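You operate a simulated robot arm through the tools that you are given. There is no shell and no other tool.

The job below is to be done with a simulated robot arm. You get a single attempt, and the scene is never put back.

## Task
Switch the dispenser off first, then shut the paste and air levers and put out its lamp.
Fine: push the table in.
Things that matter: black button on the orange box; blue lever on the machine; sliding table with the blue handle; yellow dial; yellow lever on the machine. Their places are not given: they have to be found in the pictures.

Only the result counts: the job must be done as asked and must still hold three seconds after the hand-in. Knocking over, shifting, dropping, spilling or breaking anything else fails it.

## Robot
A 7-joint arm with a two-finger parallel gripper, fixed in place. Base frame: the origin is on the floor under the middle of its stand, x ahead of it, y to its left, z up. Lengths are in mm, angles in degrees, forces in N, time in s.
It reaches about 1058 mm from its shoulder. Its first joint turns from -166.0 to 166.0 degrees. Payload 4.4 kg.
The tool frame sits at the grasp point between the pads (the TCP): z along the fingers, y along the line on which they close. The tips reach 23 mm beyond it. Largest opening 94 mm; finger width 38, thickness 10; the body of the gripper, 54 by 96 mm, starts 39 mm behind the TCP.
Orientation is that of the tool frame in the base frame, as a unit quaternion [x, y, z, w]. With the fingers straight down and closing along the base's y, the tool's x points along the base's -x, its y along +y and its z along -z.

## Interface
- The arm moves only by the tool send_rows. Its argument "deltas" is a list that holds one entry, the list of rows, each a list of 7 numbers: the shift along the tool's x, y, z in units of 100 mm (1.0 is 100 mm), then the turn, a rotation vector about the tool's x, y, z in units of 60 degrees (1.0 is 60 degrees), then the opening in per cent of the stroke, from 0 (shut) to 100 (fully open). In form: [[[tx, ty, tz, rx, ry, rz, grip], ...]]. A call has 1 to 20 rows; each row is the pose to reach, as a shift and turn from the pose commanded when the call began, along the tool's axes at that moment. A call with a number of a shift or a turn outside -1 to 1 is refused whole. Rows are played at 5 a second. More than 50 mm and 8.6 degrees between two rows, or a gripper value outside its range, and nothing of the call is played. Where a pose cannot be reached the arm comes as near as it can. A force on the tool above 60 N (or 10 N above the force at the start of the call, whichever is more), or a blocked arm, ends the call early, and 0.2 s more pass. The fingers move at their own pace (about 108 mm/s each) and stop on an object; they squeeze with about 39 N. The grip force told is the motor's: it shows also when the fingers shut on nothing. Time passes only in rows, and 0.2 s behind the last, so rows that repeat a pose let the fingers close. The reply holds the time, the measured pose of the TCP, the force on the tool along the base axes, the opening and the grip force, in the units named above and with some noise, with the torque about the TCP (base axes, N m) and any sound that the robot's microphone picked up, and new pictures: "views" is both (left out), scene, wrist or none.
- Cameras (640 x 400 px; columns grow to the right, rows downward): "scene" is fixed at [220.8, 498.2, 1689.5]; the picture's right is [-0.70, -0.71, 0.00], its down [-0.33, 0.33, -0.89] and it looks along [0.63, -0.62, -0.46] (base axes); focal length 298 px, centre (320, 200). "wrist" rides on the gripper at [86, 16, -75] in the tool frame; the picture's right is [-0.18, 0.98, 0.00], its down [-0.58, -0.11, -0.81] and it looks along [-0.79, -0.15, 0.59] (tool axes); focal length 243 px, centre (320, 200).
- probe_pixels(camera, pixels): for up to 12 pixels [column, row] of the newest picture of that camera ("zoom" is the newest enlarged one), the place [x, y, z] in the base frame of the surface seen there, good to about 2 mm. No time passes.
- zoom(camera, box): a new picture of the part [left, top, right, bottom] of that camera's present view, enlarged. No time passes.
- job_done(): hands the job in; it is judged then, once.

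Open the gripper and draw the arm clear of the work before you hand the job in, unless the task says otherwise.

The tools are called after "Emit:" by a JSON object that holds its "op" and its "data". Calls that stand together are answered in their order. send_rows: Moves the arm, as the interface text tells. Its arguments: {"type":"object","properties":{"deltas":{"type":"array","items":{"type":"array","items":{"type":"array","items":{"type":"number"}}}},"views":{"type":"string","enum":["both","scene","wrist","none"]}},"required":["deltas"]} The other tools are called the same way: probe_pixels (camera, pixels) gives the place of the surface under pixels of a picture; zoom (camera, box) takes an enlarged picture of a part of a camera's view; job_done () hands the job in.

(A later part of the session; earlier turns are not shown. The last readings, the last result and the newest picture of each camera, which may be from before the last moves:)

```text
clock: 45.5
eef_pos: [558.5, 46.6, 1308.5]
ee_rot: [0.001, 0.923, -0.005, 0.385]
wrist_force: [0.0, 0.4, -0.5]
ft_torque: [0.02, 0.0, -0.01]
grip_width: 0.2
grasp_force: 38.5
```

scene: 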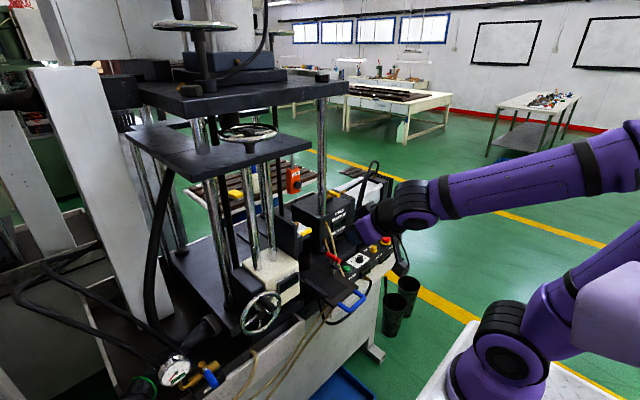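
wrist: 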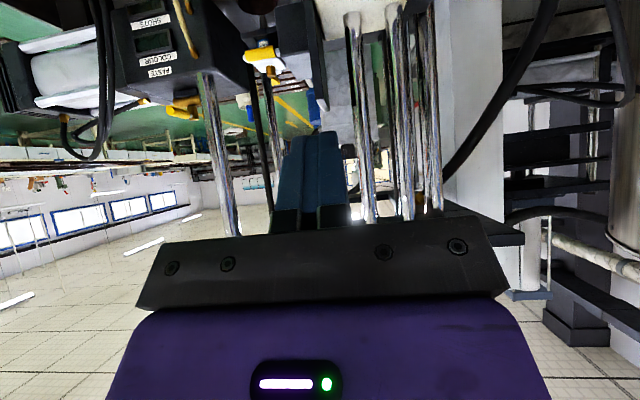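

The hand is at 45°. I pitch the other 45° to horizontal and align with the button at y≈-12, z≈1324.

Emit:
{"op": "send_rows", "data": {"deltas": [[[-0.02, -0.1, -0.02, 0, -0.125, 0, 0], [-0.04, -0.2, -0.04, 0, -0.25, 0, 0], [-0.06, -0.3, -0.06, 0, -0.375, 0, 0], [-0.08, -0.4, -0.08, 0, -0.5, 0, 0], [-0.1, -0.5, -0.1, 0, -0.625, 0, 0], [-0.11, -0.585, -0.11, 0, -0.75, 0, 0]]], "views": "both"}}

Emit:
{"op": "zoom", "data": {"camera": "scene", "box": [270, 140, 350, 220]}}

```text
clock: 46.9
eef_pos: [618.9, 3.7, 1399.6]
ee_rot: [0.002, 0.707, -0.002, 0.707]
wrist_force: [-0.5, -1.5, -0.5]
ft_torque: [-0.01, -0.03, 0.05]
grip_width: 0.0
grasp_force: 38.9
out of reach, approached as far as the arm can: row 2, 3, 4, 5, 6
```

scene: 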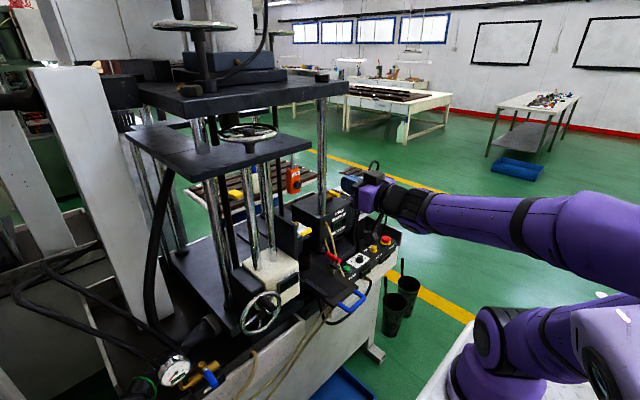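
wrist: 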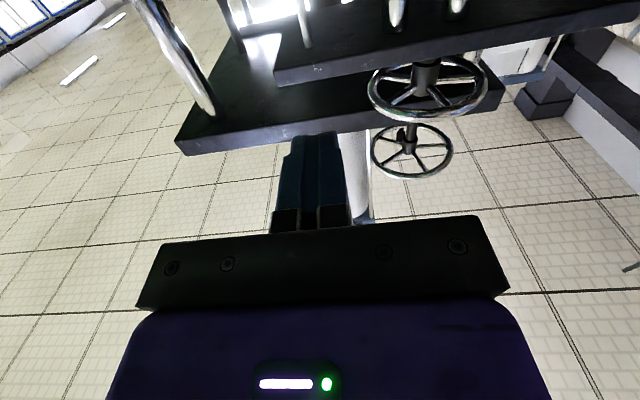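

```text
5.00 times, centred on (310, 180) of scene
```

zoom: 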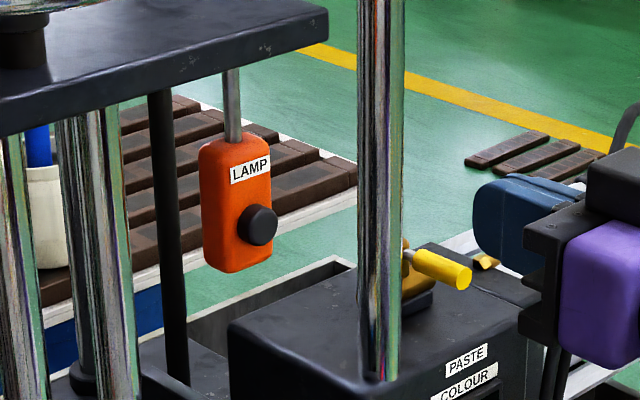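

The horizontal pose was out of reach so near the base; the hand stopped at (619,4,1400). Before moving on I check the arm's elbow near the light object at the right of the scene.

Emit:
{"op": "zoom", "data": {"camera": "scene", "box": [420, 170, 640, 400]}}

Emit:
{"op": "probe_pixels", "data": {"camera": "scene", "pixels": [[600, 330], [620, 300], [600, 375], [590, 220], [520, 215], [630, 350], [580, 310], [500, 340], [540, 340], [390, 205], [560, 370], [625, 385]]}}

```text
1.74 times, centred on (530, 285) of scene
```

zoom: 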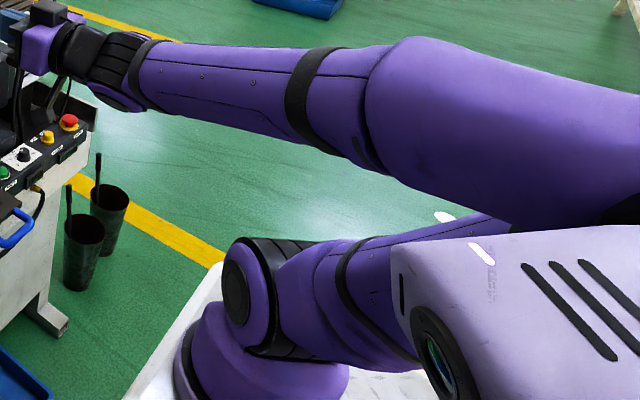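

```text
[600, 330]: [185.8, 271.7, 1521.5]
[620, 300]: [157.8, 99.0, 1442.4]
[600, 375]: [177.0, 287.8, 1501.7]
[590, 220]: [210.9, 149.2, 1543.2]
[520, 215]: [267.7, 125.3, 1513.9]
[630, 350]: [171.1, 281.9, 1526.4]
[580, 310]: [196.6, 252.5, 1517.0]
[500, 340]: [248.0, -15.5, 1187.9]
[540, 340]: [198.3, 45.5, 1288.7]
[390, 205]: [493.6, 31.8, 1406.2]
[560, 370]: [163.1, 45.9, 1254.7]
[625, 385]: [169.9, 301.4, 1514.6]
```

The light object at the right (with a lens and slots) looks displaced compared with before; I look closely at it before any further motion.

Emit:
{"op": "zoom", "data": {"camera": "scene", "box": [540, 250, 640, 400]}}

Emit:
{"op": "probe_pixels", "data": {"camera": "scene", "pixels": [[575, 306], [570, 330], [590, 350], [610, 395], [635, 305], [636, 330], [590, 305], [636, 240], [636, 280], [610, 285], [636, 180], [600, 290]]}}

```text
2.67 times, centred on (590, 325) of scene
```

zoom: 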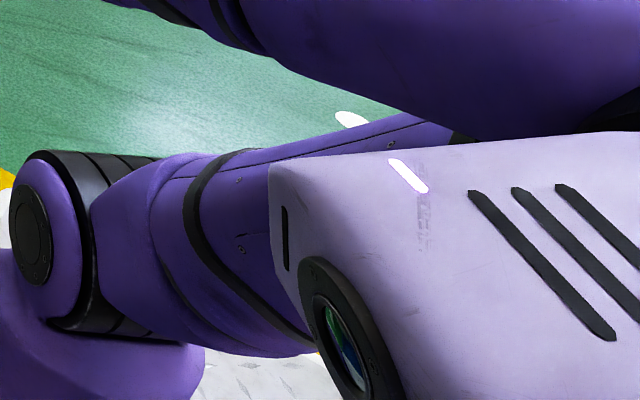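

```text
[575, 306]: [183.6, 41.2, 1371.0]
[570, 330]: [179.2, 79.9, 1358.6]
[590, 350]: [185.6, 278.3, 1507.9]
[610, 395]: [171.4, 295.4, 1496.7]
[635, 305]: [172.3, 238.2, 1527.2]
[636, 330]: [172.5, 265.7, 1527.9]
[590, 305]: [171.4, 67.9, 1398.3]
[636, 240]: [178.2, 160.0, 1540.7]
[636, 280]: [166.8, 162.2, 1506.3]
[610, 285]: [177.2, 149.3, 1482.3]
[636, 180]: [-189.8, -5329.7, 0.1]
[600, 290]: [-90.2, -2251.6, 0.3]
```

The light object (about (180,280,1515), a device with a lens) is close to the arm's folded elbow, so this folded horizontal pose is bad. I unfold: pitch back to 45° while moving forward (+x), which draws the elbow away.

Emit:
{"op": "send_rows", "data": {"deltas": [[[0, 0, 0.13, 0, 0.125, 0, 0], [0, 0, 0.26, 0, 0.25, 0, 0], [0, 0, 0.4, 0, 0.375, 0, 0], [0, 0, 0.53, 0, 0.5, 0, 0], [0, 0, 0.66, 0, 0.625, 0, 0], [0, 0, 0.8, 0, 0.75, 0, 0]]], "views": "both"}}

Emit:
{"op": "zoom", "data": {"camera": "scene", "box": [430, 230, 640, 400]}}

```text
clock: 48.3
eef_pos: [695.8, 8.3, 1399.8]
ee_rot: [0.001, 0.924, -0.005, 0.383]
wrist_force: [-0.8, -0.5, -0.3]
ft_torque: [0.01, -0.01, 0.01]
grip_width: 0.1
grasp_force: 38.8
```

scene: 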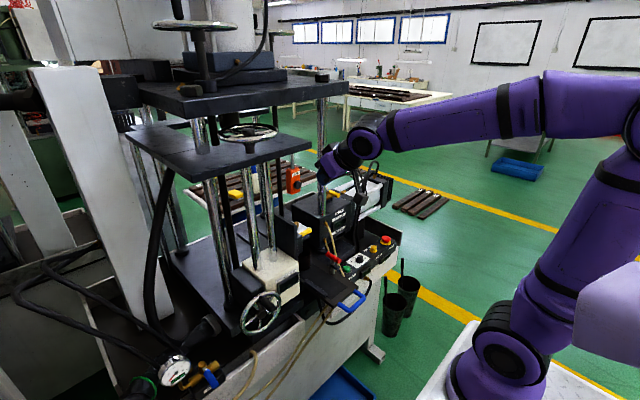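
wrist: 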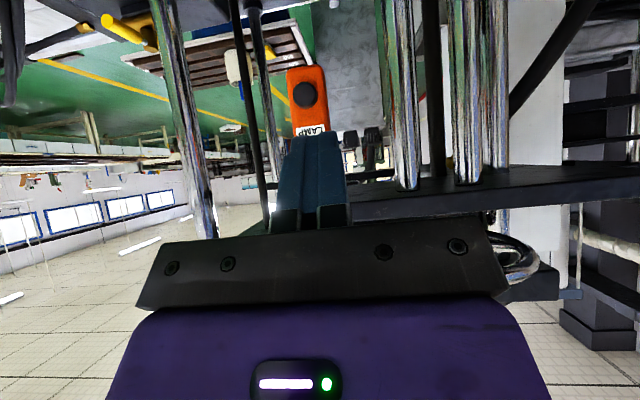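

```text
2.35 times, centred on (535, 315) of scene
```

zoom: 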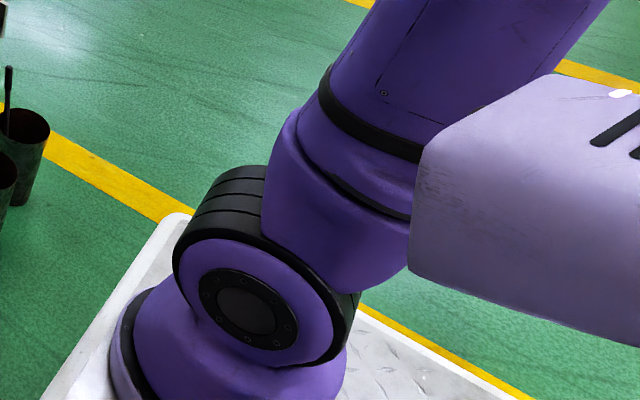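

The object is back exactly in its original place (it evidently yields or moves by itself), and the elbow is away from it. The wrist view now shows the orange box with the button at (304,93); I probe it.

Emit:
{"op": "zoom", "data": {"camera": "wrist", "box": [270, 50, 350, 150]}}

```text
4.00 times, centred on (310, 100) of wrist
```

zoom: 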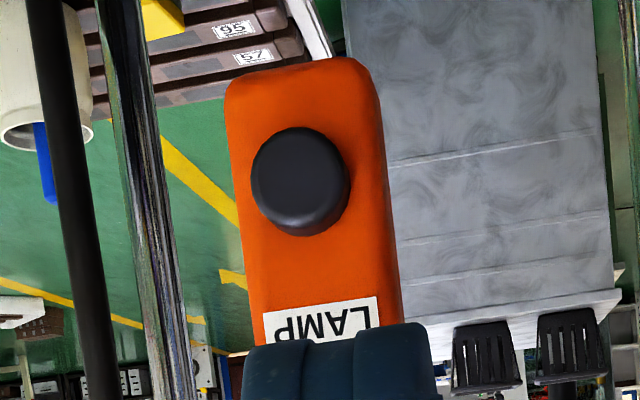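

Emit:
{"op": "probe_pixels", "data": {"camera": "zoom", "pixels": [[298, 175], [298, 135], [298, 220], [258, 180], [340, 175], [240, 200], [385, 200], [310, 70], [300, 290], [330, 260]]}}

```text
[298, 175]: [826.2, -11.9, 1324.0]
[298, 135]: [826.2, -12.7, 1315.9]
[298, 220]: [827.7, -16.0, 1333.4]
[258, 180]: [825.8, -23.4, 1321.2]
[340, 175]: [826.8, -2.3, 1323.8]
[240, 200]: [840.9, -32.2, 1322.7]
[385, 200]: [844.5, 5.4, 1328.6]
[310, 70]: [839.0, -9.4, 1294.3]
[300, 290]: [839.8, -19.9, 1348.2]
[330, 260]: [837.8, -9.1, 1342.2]
```

Button face centre is (826,-12.5,1323), 14 mm proud of the box. I move to a stand-off about 30 mm in front of it, keeping the 45° pitch so the fingertip's leading edge will press it.

Emit:
{"op": "send_rows", "data": {"deltas": [[[0, -0.07, 0.33, 0, 0, 0, 0], [0, -0.14, 0.67, 0, 0, 0, 0], [0, -0.208, 1.0, 0, 0, 0, 0]]], "views": "both"}}

Emit:
{"op": "zoom", "data": {"camera": "scene", "box": [270, 140, 350, 220]}}

```text
clock: 49.1
eef_pos: [765.4, -10.8, 1327.1]
ee_rot: [0.001, 0.923, -0.005, 0.385]
wrist_force: [0.5, -0.1, 1.0]
ft_torque: [-0.01, 0.0, 0.05]
grip_width: 0.0
grasp_force: 39.2
```

scene: 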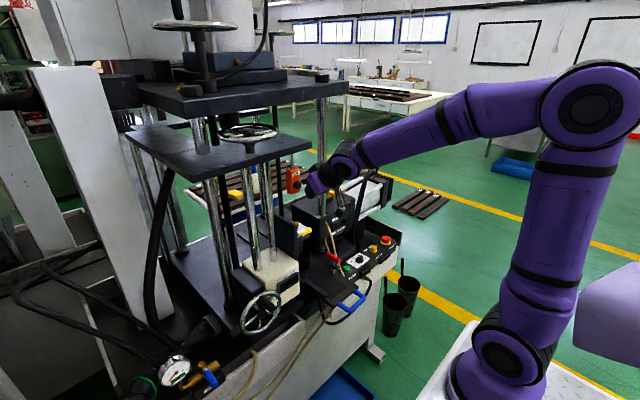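
wrist: 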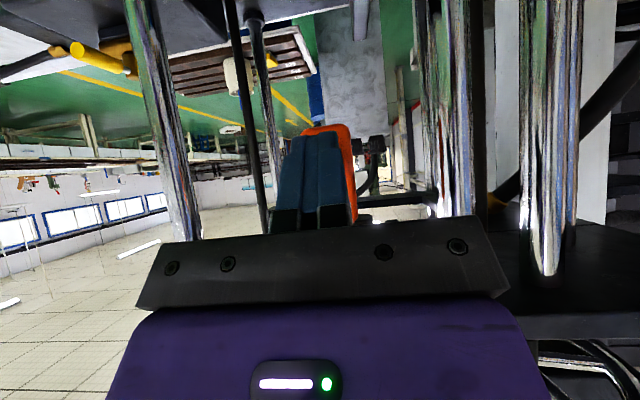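

```text
5.00 times, centred on (310, 180) of scene
```

zoom: 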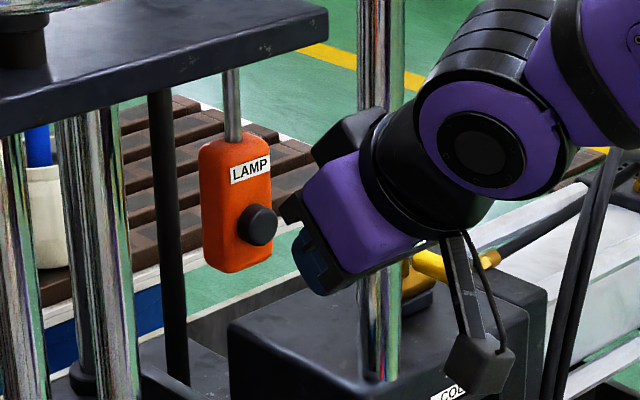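

I probe the parts of the hand that lead toward the box (bar end at zoom (290,205), upper part at (340,145), fingertip at (305,265)).

Emit:
{"op": "probe_pixels", "data": {"camera": "zoom", "pixels": [[290, 207], [282, 203], [345, 140], [325, 145], [365, 115], [300, 255], [310, 285], [330, 285], [260, 225], [350, 200], [320, 240], [245, 95]]}}

```text
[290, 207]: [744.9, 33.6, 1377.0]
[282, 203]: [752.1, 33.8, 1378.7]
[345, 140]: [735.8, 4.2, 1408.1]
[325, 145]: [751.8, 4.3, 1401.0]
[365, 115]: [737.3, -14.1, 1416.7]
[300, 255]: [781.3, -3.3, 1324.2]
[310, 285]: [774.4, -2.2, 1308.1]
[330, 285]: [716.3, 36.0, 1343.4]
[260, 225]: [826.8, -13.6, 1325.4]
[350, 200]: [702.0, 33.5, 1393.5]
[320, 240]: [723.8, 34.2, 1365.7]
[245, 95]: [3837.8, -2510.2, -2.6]
```

All those parts trail the fingertip by ~40 mm, so only the fingertip will touch. I advance 25 mm toward the button.

Emit:
{"op": "send_rows", "data": {"deltas": [[[-0.085, -0.015, 0.085, 0, 0, 0, 0], [-0.177, -0.015, 0.177, 0, 0, 0, 0]]], "views": "scene"}}

Emit:
{"op": "zoom", "data": {"camera": "scene", "box": [270, 150, 330, 210]}}

```text
clock: 49.7
eef_pos: [793.9, -13.3, 1327.5]
ee_rot: [0.002, 0.923, -0.006, 0.385]
wrist_force: [-0.3, 0.1, 0.2]
ft_torque: [-0.01, 0.01, -0.01]
grip_width: 0.0
grasp_force: 38.7
```

scene: 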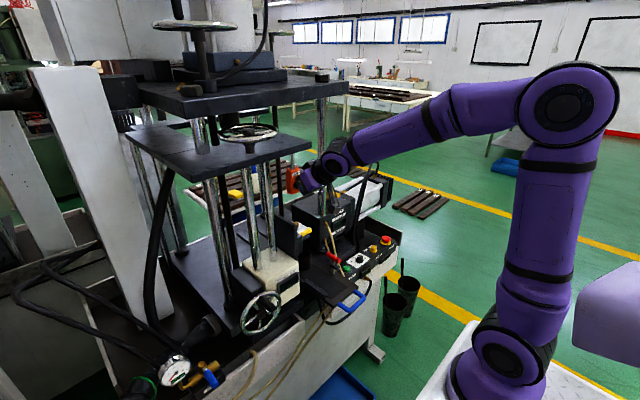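

```text
6.67 times, centred on (300, 180) of scene
```

zoom: 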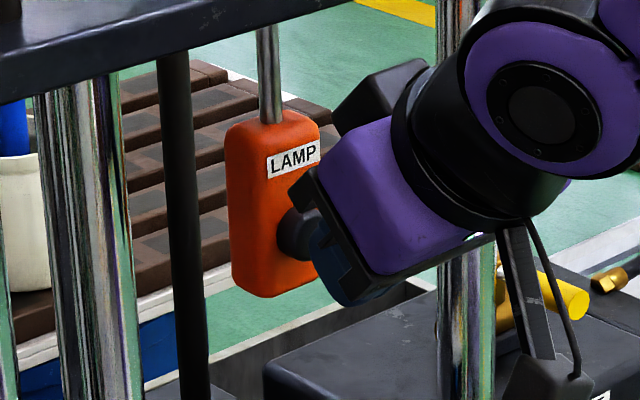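

Almost touching. I press in small 2 mm steps and listen for a click.

Emit:
{"op": "send_rows", "data": {"deltas": [[[-0.014, 0, 0.014, 0, 0, 0, 0], [-0.028, 0, 0.028, 0, 0, 0, 0], [-0.042, 0, 0.042, 0, 0, 0, 0], [-0.057, 0, 0.057, 0, 0, 0, 0]]], "views": "scene"}}

Emit:
{"op": "zoom", "data": {"camera": "scene", "box": [270, 150, 330, 210]}}

```text
clock: 50.7
eef_pos: [800.3, -12.1, 1327.6]
ee_rot: [0.001, 0.923, -0.005, 0.385]
wrist_force: [-2.9, 0.3, -0.6]
ft_torque: [0.01, -0.01, -0.01]
grip_width: 0.0
grasp_force: 38.4
heard: click
```

scene: 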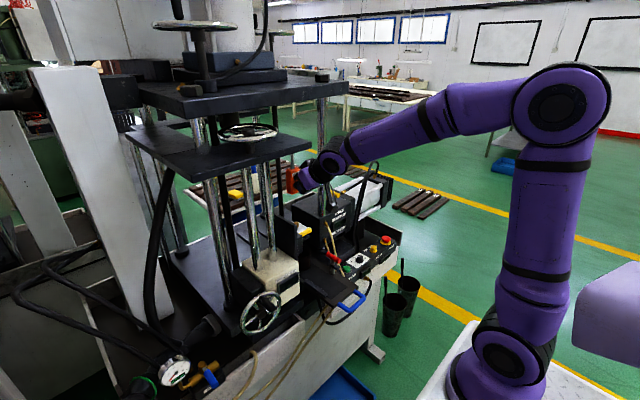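

```text
6.67 times, centred on (300, 180) of scene
```

zoom: 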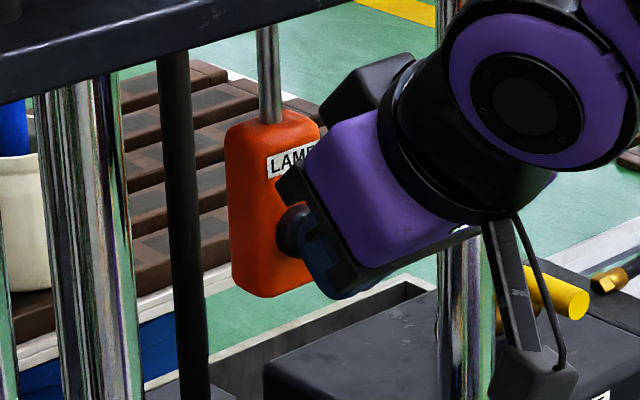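

A click was heard with light force. I release by backing straight off in -x.

Emit:
{"op": "send_rows", "data": {"deltas": [[[0.1, 0, -0.1, 0, 0, 0, 0], [0.3, 0, -0.3, 0, 0, 0, 0], [0.6, 0, -0.6, 0, 0, 0, 0], [0.9, 0, -0.9, 0, 0, 0, 0]]], "views": "both"}}

Emit:
{"op": "zoom", "data": {"camera": "scene", "box": [210, 120, 370, 250]}}

```text
clock: 51.7
eef_pos: [675.2, -14.8, 1326.9]
ee_rot: [0.001, 0.923, -0.005, 0.384]
wrist_force: [1.9, 0.4, -1.1]
ft_torque: [-0.02, 0.04, 0.0]
grip_width: 0.1
grasp_force: 38.4
```

scene: 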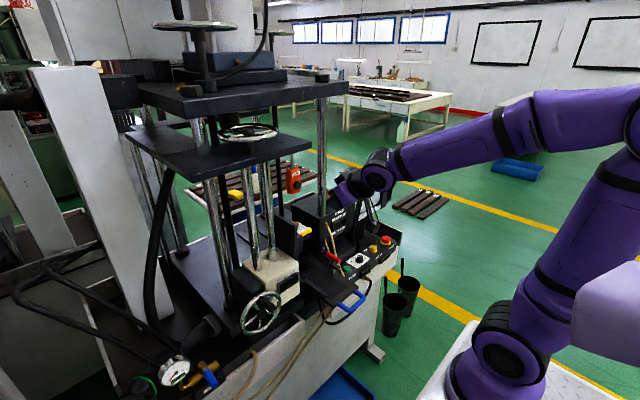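
wrist: 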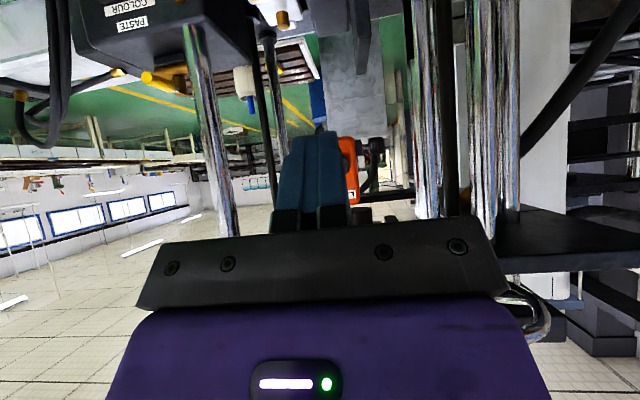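

```text
3.08 times, centred on (290, 185) of scene
```

zoom: 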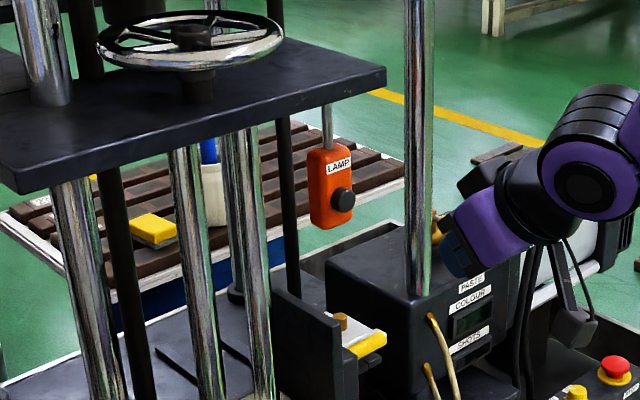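

The button is released. I check in the wrist view whether any lamp still glows under the plate.

Emit:
{"op": "zoom", "data": {"camera": "wrist", "box": [230, 100, 560, 300]}}

Emit:
{"op": "zoom", "data": {"camera": "scene", "box": [240, 200, 420, 330]}}

```text
1.94 times, centred on (395, 200) of wrist
```

zoom: 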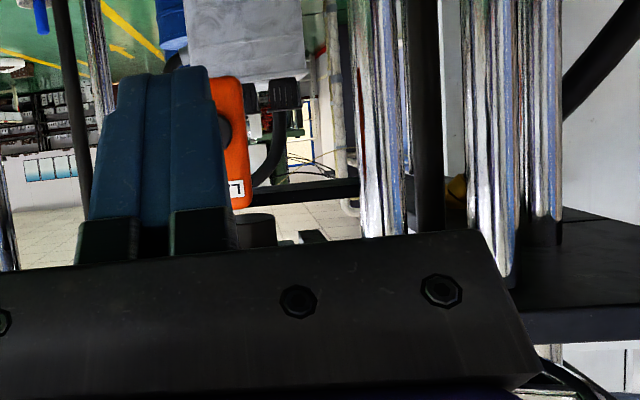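

```text
3.08 times, centred on (330, 265) of scene
```

zoom: 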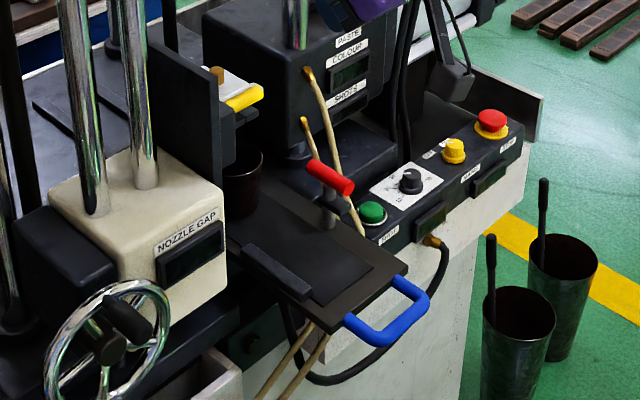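

No glow is seen at the lamp fitting. Now the sliding table: I probe its handle and plate.

Emit:
{"op": "probe_pixels", "data": {"camera": "zoom", "pixels": [[355, 322], [380, 343], [415, 325], [428, 300], [410, 283], [350, 300], [405, 268], [300, 320], [330, 245], [270, 255], [328, 215], [240, 180]]}}

```text
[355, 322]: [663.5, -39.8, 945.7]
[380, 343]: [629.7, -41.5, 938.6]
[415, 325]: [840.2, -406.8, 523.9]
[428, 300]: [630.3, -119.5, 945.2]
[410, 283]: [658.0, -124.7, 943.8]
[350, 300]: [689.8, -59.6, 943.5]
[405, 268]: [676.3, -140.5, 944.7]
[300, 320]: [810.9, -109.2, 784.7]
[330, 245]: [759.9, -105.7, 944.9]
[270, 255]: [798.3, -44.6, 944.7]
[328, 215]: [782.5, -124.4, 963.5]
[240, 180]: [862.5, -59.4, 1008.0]
```

The table plate is at z≈944, its blue U-handle's bar at x≈628, y from -40 to -125. I back away and bring the hand back to vertical.

Emit:
{"op": "send_rows", "data": {"deltas": [[[0.118, -0.067, -0.118, 0, 0.125, 0, 0], [0.236, -0.133, -0.236, 0, 0.25, 0, 0], [0.354, -0.2, -0.354, 0, 0.375, 0, 0], [0.471, -0.267, -0.471, 0, 0.5, 0, 0], [0.589, -0.333, -0.589, 0, 0.625, 0, 0], [0.707, -0.4, -0.707, 0, 0.75, 0, 0]]], "views": "both"}}

```text
clock: 53.1
eef_pos: [572.1, -50.7, 1328.1]
ee_rot: [0.003, 1.0, -0.003, 0.001]
wrist_force: [0.2, 0.7, 0.3]
ft_torque: [-0.01, -0.01, 0.02]
grip_width: 0.0
grasp_force: 39.2
```

scene: 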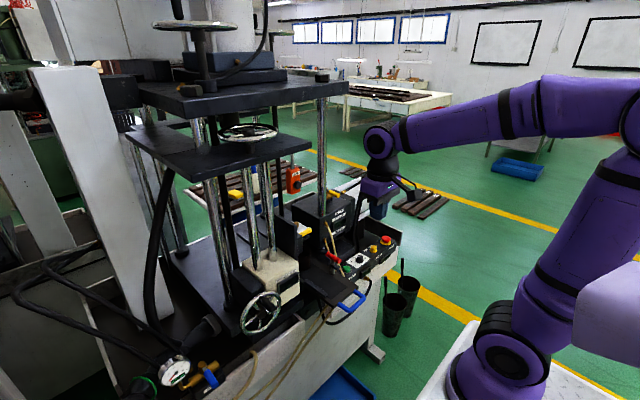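
wrist: 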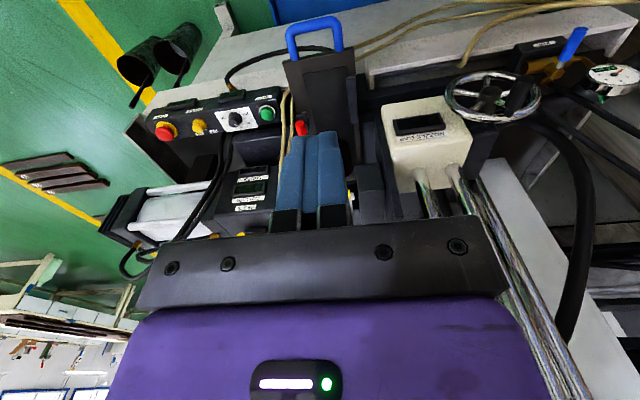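

The machine area is darker and everything is stable. I descend in front of the blue handle (kept at x≈565, y≈-82).

Emit:
{"op": "send_rows", "data": {"deltas": [[[0.02, -0.1, 0.33, 0, 0, 0, 0], [0.05, -0.2, 0.66, 0, 0, 0, 0], [0.07, -0.31, 1.0, 0, 0, 0, 0]]], "views": "none"}}

Emit:
{"op": "send_rows", "data": {"deltas": [[[0, 0, 0.33, 0, 0, 0, 0], [0, 0, 0.66, 0, 0, 0, 0], [0, 0, 1.0, 0, 0, 0, 0]]], "views": "both"}}

```text
clock: 53.9
eef_pos: [568.3, -82.9, 1224.3]
ee_rot: [0.003, 1.0, -0.004, 0.002]
wrist_force: [-0.4, 0.2, -0.4]
ft_torque: [-0.02, 0.01, 0.04]
grip_width: 0.2
grasp_force: 38.7
```

```text
clock: 54.7
eef_pos: [567.4, -84.3, 1131.0]
ee_rot: [0.003, 1.0, -0.005, 0.002]
wrist_force: [0.2, -0.3, 0.1]
ft_torque: [-0.01, -0.03, -0.01]
grip_width: 0.0
grasp_force: 38.4
```

scene: 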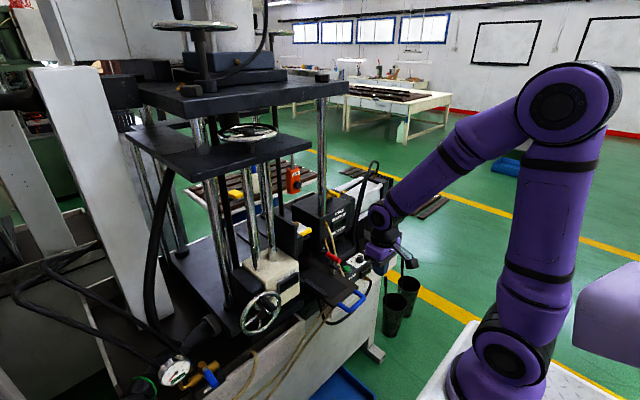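
wrist: 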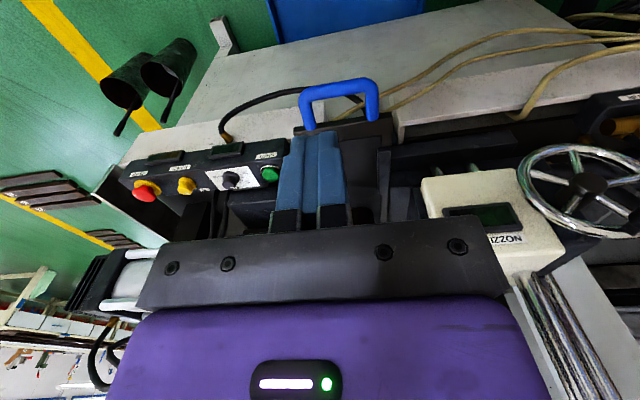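

I probe the handle bar and what lies beneath it from here.

Emit:
{"op": "probe_pixels", "data": {"camera": "wrist", "pixels": [[305, 110], [320, 92], [338, 87], [360, 83], [372, 105], [338, 100], [330, 40], [300, 70], [270, 92], [400, 95], [440, 60], [345, 125]]}}

Emit:
{"op": "zoom", "data": {"camera": "wrist", "box": [260, 60, 440, 200]}}

```text
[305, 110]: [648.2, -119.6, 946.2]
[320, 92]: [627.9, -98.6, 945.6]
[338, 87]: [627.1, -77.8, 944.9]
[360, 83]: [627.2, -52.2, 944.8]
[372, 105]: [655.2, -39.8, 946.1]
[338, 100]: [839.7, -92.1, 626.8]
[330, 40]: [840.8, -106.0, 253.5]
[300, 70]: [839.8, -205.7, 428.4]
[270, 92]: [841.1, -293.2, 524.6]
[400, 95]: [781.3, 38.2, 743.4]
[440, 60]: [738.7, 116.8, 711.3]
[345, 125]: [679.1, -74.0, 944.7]
```

```text
2.86 times, centred on (350, 130) of wrist
```

zoom: 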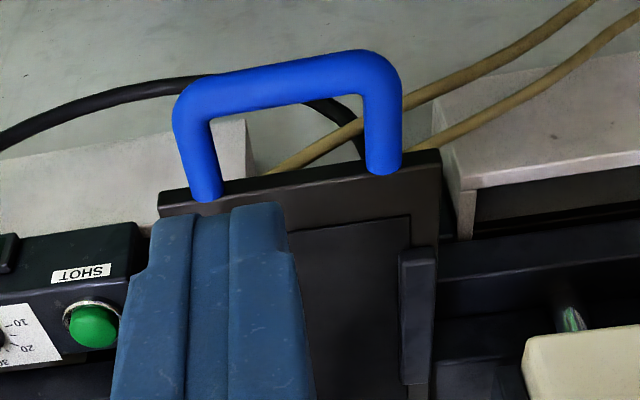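

The bar's front face is at about x=621, its centre at z≈938. I descend to TCP z≈948 in front of it.

Emit:
{"op": "send_rows", "data": {"deltas": [[[0, 0.01, 0.33, 0, 0, 0, 0], [0, 0.02, 0.66, 0, 0, 0, 0], [0, 0.03, 1.0, 0, 0, 0, 0]]], "views": "none"}}

Emit:
{"op": "send_rows", "data": {"deltas": [[[0, 0, 0.33, 0, 0, 0, 0], [0, 0, 0.6, 0, 0, 0, 0], [0, 0, 0.83, 0, 0, 0, 0]]], "views": "both"}}

```text
clock: 55.5
eef_pos: [566.2, -84.2, 1031.8]
ee_rot: [0.003, 1.0, -0.004, 0.003]
wrist_force: [-0.8, 0.1, -0.6]
ft_torque: [0.02, -0.07, -0.02]
grip_width: 0.2
grasp_force: 39.3
```

```text
clock: 56.3
eef_pos: [566.6, -84.9, 944.7]
ee_rot: [0.002, 1.0, -0.005, 0.003]
wrist_force: [-0.6, -1.4, 1.5]
ft_torque: [-0.01, -0.04, 0.0]
grip_width: 0.0
grasp_force: 38.5
```

scene: 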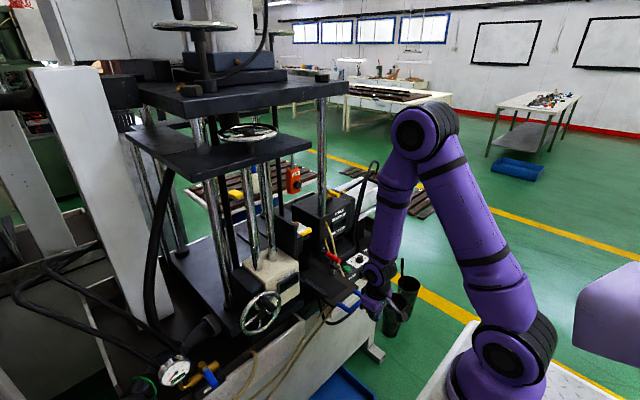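
wrist: 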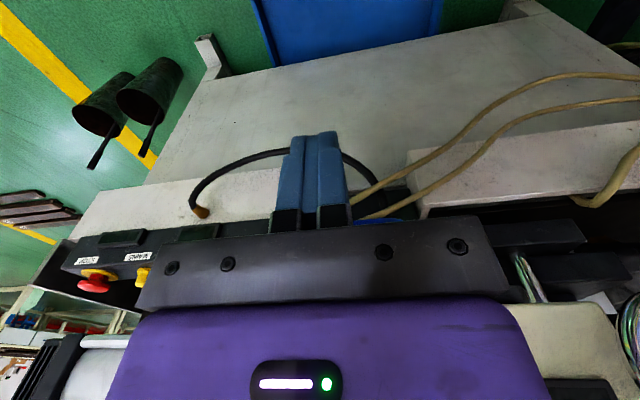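

The fingers stand in front of the handle bar. I push forward gently and check that the table moves.

Emit:
{"op": "send_rows", "data": {"deltas": [[[-0.15, 0, 0, 0, 0, 0, 0], [-0.28, 0, 0, 0, 0, 0, 0], [-0.36, 0, 0, 0, 0, 0, 0], [-0.44, 0, 0, 0, 0, 0, 0], [-0.52, 0, 0, 0, 0, 0, 0], [-0.6, 0, 0, 0, 0, 0, 0]]], "views": "both"}}

Emit:
{"op": "zoom", "data": {"camera": "scene", "box": [280, 220, 420, 340]}}

```text
clock: 57.7
eef_pos: [625.6, -85.3, 945.1]
ee_rot: [0.003, 1.0, -0.005, 0.002]
wrist_force: [-2.3, -1.1, -0.9]
ft_torque: [-0.01, 0.04, -0.03]
grip_width: 0.0
grasp_force: 38.7
```

scene: 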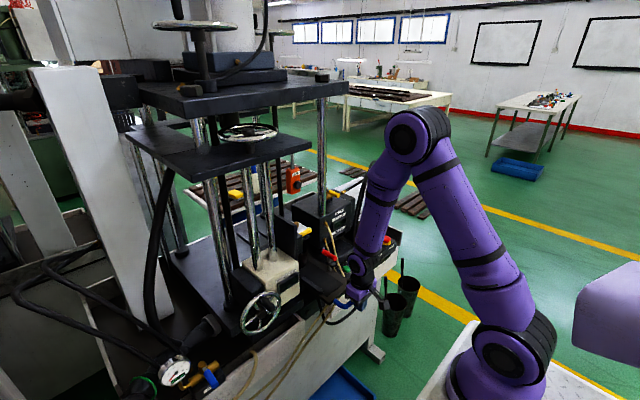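
wrist: 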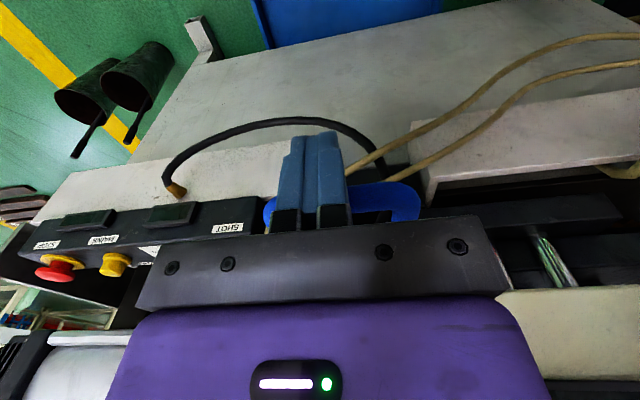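

```text
3.33 times, centred on (350, 280) of scene
```

zoom: 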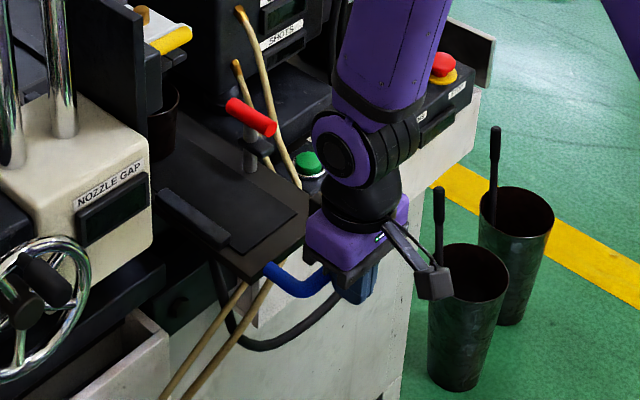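

The table slides easily (≈2 N). I continue pushing along +x.

Emit:
{"op": "send_rows", "data": {"deltas": [[[-0.1, 0, 0, 0, 0, 0, 0], [-0.2, 0, 0, 0, 0, 0, 0], [-0.3, 0, 0, 0, 0, 0, 0], [-0.4, 0, 0, 0, 0, 0, 0], [-0.5, 0, 0, 0, 0, 0, 0], [-0.6, 0, 0, 0, 0, 0, 0]]], "views": "both"}}

Emit:
{"op": "zoom", "data": {"camera": "scene", "box": [280, 200, 420, 320]}}

```text
clock: 59.1
eef_pos: [686.7, -82.7, 945.9]
ee_rot: [0.003, 1.0, -0.005, 0.003]
wrist_force: [-1.9, -0.6, 0.4]
ft_torque: [-0.02, 0.01, 0.0]
grip_width: 0.0
grasp_force: 38.6
```

scene: 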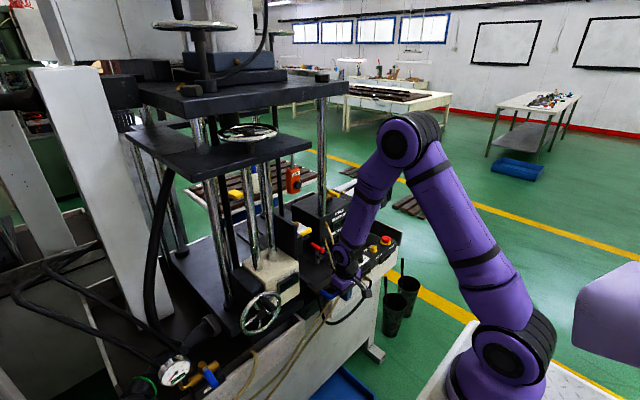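
wrist: 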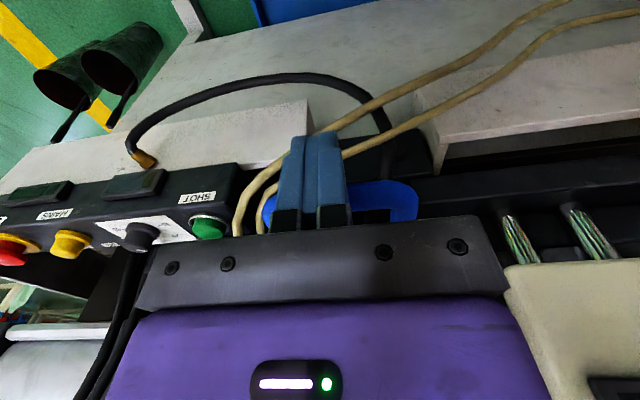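

```text
3.33 times, centred on (350, 260) of scene
```

zoom: 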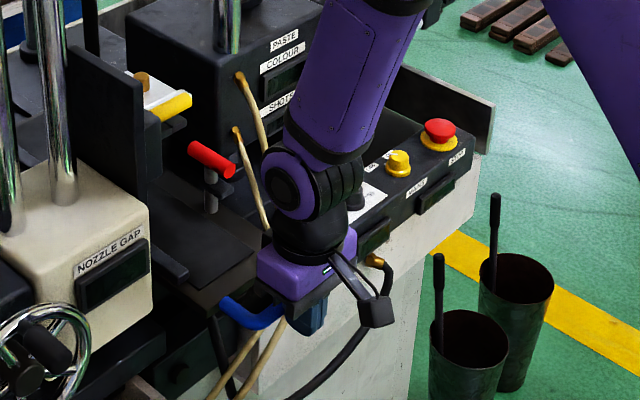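

The table is sliding in; two beige hoses pass close to the fingers in the wrist view (240–345, 130–230). I probe their location before pushing on.

Emit:
{"op": "probe_pixels", "data": {"camera": "wrist", "pixels": [[240, 225], [248, 200], [275, 168], [268, 190], [350, 150], [385, 132], [340, 122], [400, 92], [262, 225], [290, 180], [350, 130], [270, 210]]}}

Emit:
{"op": "zoom", "data": {"camera": "wrist", "box": [200, 90, 460, 250]}}

```text
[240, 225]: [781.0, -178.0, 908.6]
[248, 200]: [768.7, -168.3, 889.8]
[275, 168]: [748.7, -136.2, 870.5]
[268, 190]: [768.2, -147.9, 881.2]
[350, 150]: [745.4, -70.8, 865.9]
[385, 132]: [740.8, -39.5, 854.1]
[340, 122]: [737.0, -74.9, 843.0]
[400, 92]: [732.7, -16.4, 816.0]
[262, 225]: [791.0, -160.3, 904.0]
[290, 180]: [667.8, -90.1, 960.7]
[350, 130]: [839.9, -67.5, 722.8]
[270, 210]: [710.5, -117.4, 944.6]
```

```text
2.46 times, centred on (330, 170) of wrist
```

zoom: 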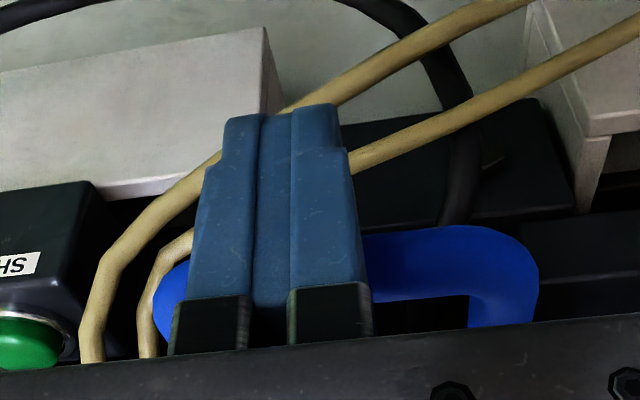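

The hoses pass below the table (z≈866–875 under the fingers' z≈922), so the way is clear. I continue pushing.

Emit:
{"op": "send_rows", "data": {"deltas": [[[-0.1, 0, 0, 0, 0, 0, 0], [-0.2, 0, 0, 0, 0, 0, 0], [-0.3, 0, 0, 0, 0, 0, 0], [-0.4, 0, 0, 0, 0, 0, 0], [-0.5, 0, 0, 0, 0, 0, 0], [-0.6, 0, 0, 0, 0, 0, 0]]], "views": "both"}}

Emit:
{"op": "zoom", "data": {"camera": "scene", "box": [270, 200, 410, 320]}}

```text
clock: 60.5
eef_pos: [746.0, -84.7, 944.9]
ee_rot: [0.003, 1.0, -0.005, 0.003]
wrist_force: [-2.4, -0.8, 0.0]
ft_torque: [-0.05, 0.01, -0.02]
grip_width: 0.4
grasp_force: 39.6
```

scene: 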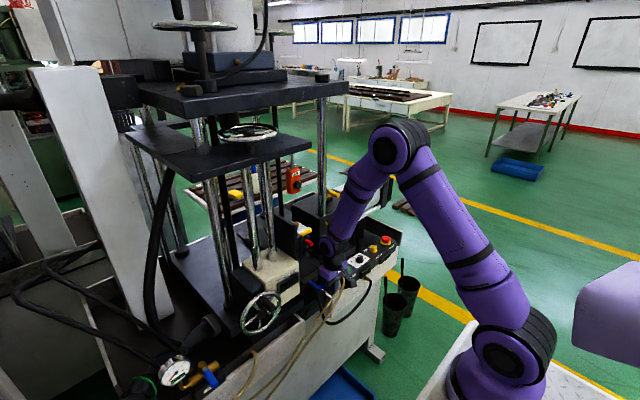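
wrist: 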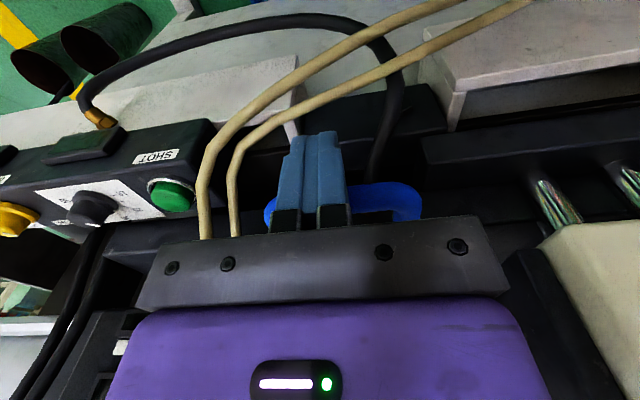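

```text
3.33 times, centred on (340, 260) of scene
```

zoom: 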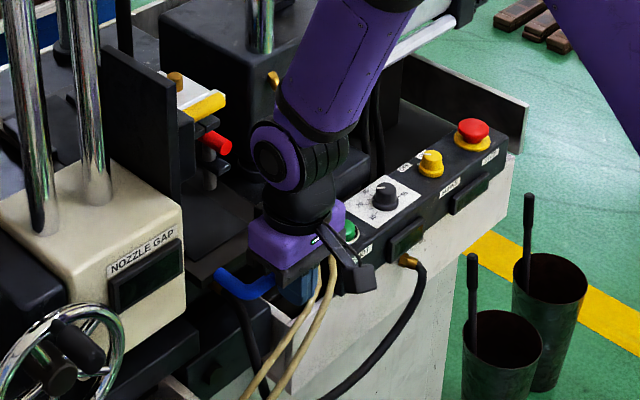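

I probe the hoses relative to the hand again before the next push.

Emit:
{"op": "probe_pixels", "data": {"camera": "wrist", "pixels": [[205, 225], [207, 180], [235, 225], [237, 160], [260, 130], [235, 115], [300, 103], [330, 60], [270, 215], [420, 200], [530, 260], [200, 250]]}}

Emit:
{"op": "probe_pixels", "data": {"camera": "scene", "pixels": [[344, 280], [343, 288], [331, 247], [327, 240], [310, 285], [318, 282], [300, 243], [297, 255], [322, 265], [346, 262]]}}

```text
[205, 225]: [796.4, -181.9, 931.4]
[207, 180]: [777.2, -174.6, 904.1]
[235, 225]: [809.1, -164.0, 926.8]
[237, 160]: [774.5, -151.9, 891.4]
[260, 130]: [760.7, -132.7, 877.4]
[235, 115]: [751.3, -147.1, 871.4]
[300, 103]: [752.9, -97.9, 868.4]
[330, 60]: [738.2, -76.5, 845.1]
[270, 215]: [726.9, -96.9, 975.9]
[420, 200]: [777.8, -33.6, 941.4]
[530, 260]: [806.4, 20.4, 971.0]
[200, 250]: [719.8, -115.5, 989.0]
```

```text
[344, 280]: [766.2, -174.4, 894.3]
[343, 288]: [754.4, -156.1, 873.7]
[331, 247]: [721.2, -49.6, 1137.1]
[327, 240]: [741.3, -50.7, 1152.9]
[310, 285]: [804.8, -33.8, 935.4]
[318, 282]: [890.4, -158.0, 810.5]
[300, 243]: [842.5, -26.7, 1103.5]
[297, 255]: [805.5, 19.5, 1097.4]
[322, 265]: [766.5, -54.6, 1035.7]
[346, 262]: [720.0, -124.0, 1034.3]
```

Clearances remain ≥30 mm to the hoses and the cream unit. I push on by 30 mm in small rows, watching for the end stop.

Emit:
{"op": "send_rows", "data": {"deltas": [[[-0.08, 0, 0, 0, 0, 0, 0], [-0.16, 0, 0, 0, 0, 0, 0], [-0.24, 0, 0, 0, 0, 0, 0], [-0.32, 0, 0, 0, 0, 0, 0]]], "views": "both"}}

Emit:
{"op": "zoom", "data": {"camera": "scene", "box": [270, 200, 410, 320]}}

```text
clock: 61.2
eef_pos: [754.1, -84.5, 944.6]
ee_rot: [0.001, 1.0, -0.004, -0.009]
wrist_force: [-23.1, -0.1, 18.7]
ft_torque: [0.18, -0.26, 0.23]
grip_width: 0.0
grasp_force: 39.5
stopped in row 3: the force on the tool passed its limit at 72 N (the readings are from after the stop); the commanded pose is now the measured one
```

scene: 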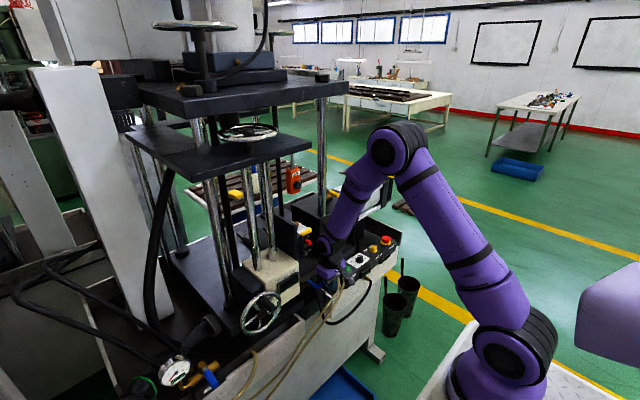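
wrist: 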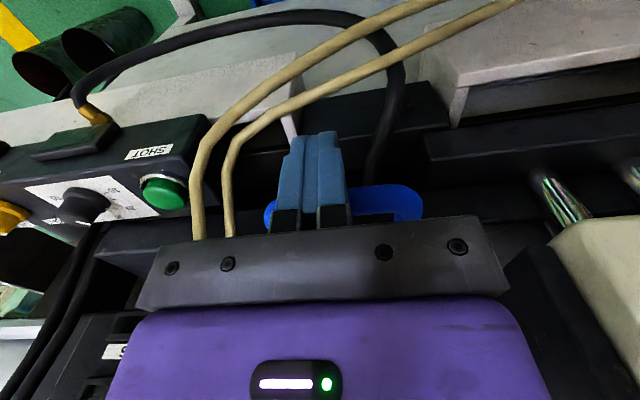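

```text
3.33 times, centred on (340, 260) of scene
```

zoom: 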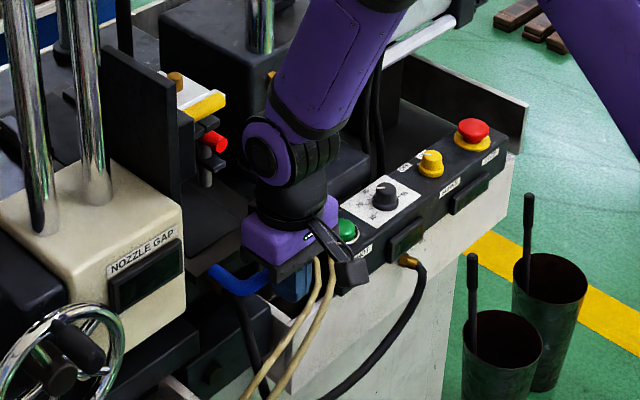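

A firm stop came at TCP x≈754, i.e. after about 150 mm of table travel. I check whether this is the table's own end stop and not the red lever catching on something.

Emit:
{"op": "zoom", "data": {"camera": "scene", "box": [285, 215, 335, 265]}}

```text
8.00 times, centred on (310, 240) of scene
```

zoom: 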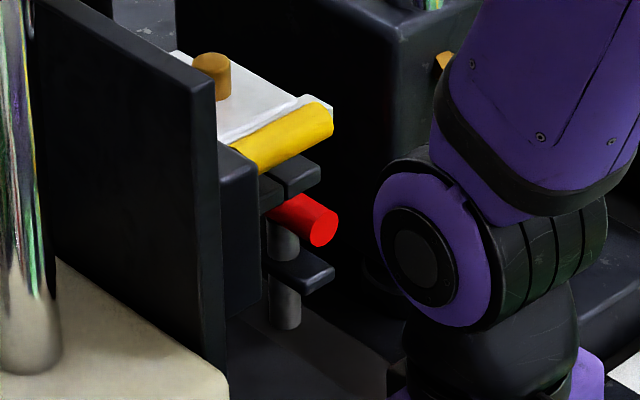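

Emit:
{"op": "probe_pixels", "data": {"camera": "zoom", "pixels": [[325, 225], [290, 210], [285, 240], [300, 270], [285, 310], [300, 175], [265, 190], [290, 135], [320, 120], [240, 220], [210, 75], [265, 110]]}}

```text
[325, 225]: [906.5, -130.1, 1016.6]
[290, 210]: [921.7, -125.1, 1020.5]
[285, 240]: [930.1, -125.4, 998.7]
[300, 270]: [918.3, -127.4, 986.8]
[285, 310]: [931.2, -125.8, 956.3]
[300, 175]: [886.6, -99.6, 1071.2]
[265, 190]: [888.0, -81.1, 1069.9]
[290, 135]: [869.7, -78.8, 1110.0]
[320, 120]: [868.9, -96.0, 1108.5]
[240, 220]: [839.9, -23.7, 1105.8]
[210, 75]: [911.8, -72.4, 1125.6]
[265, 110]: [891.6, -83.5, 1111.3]
```

The red lever post moved from x≈783 to x≈931 with nothing touching it (parts above start at z≈1060), so the table is at its end stop; I am still pressing it with 23 N. I back away along -x.

Emit:
{"op": "send_rows", "data": {"deltas": [[[0.1, 0, 0, 0, 0, 0, 0], [0.4, 0, 0, 0, 0, 0, 0], [0.7, 0, 0, 0, 0, 0, 0], [1.0, 0, 0, 0, 0, 0, 0]]], "views": "both"}}

Emit:
{"op": "zoom", "data": {"camera": "scene", "box": [270, 200, 410, 320]}}

```text
clock: 62.2
eef_pos: [658.3, -84.9, 941.8]
ee_rot: [0.003, 1.0, -0.004, -0.008]
wrist_force: [0.5, -0.4, -0.4]
ft_torque: [-0.01, -0.01, 0.01]
grip_width: 0.1
grasp_force: 38.9
```

scene: 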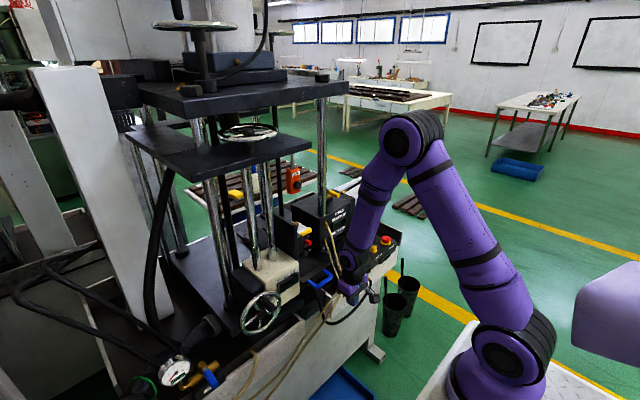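
wrist: 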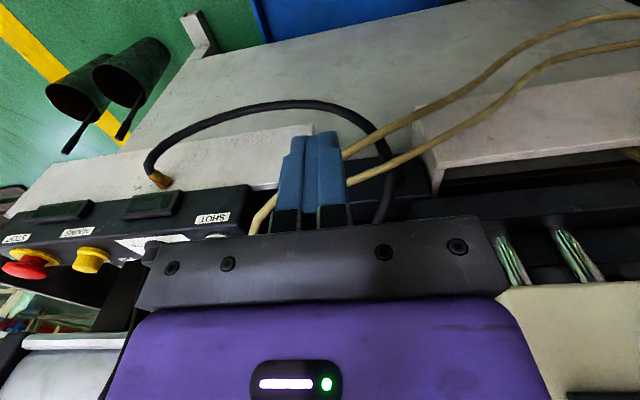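

```text
3.33 times, centred on (340, 260) of scene
```

zoom: 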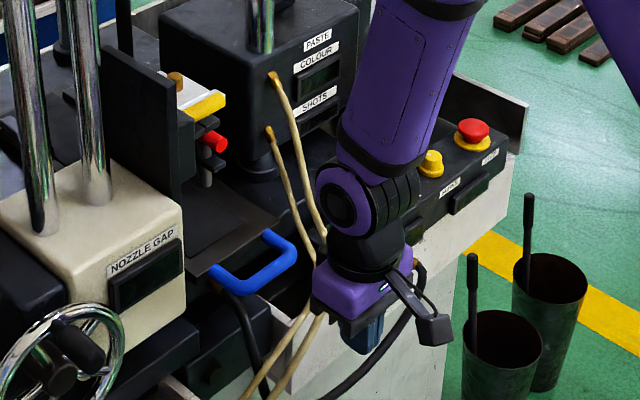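

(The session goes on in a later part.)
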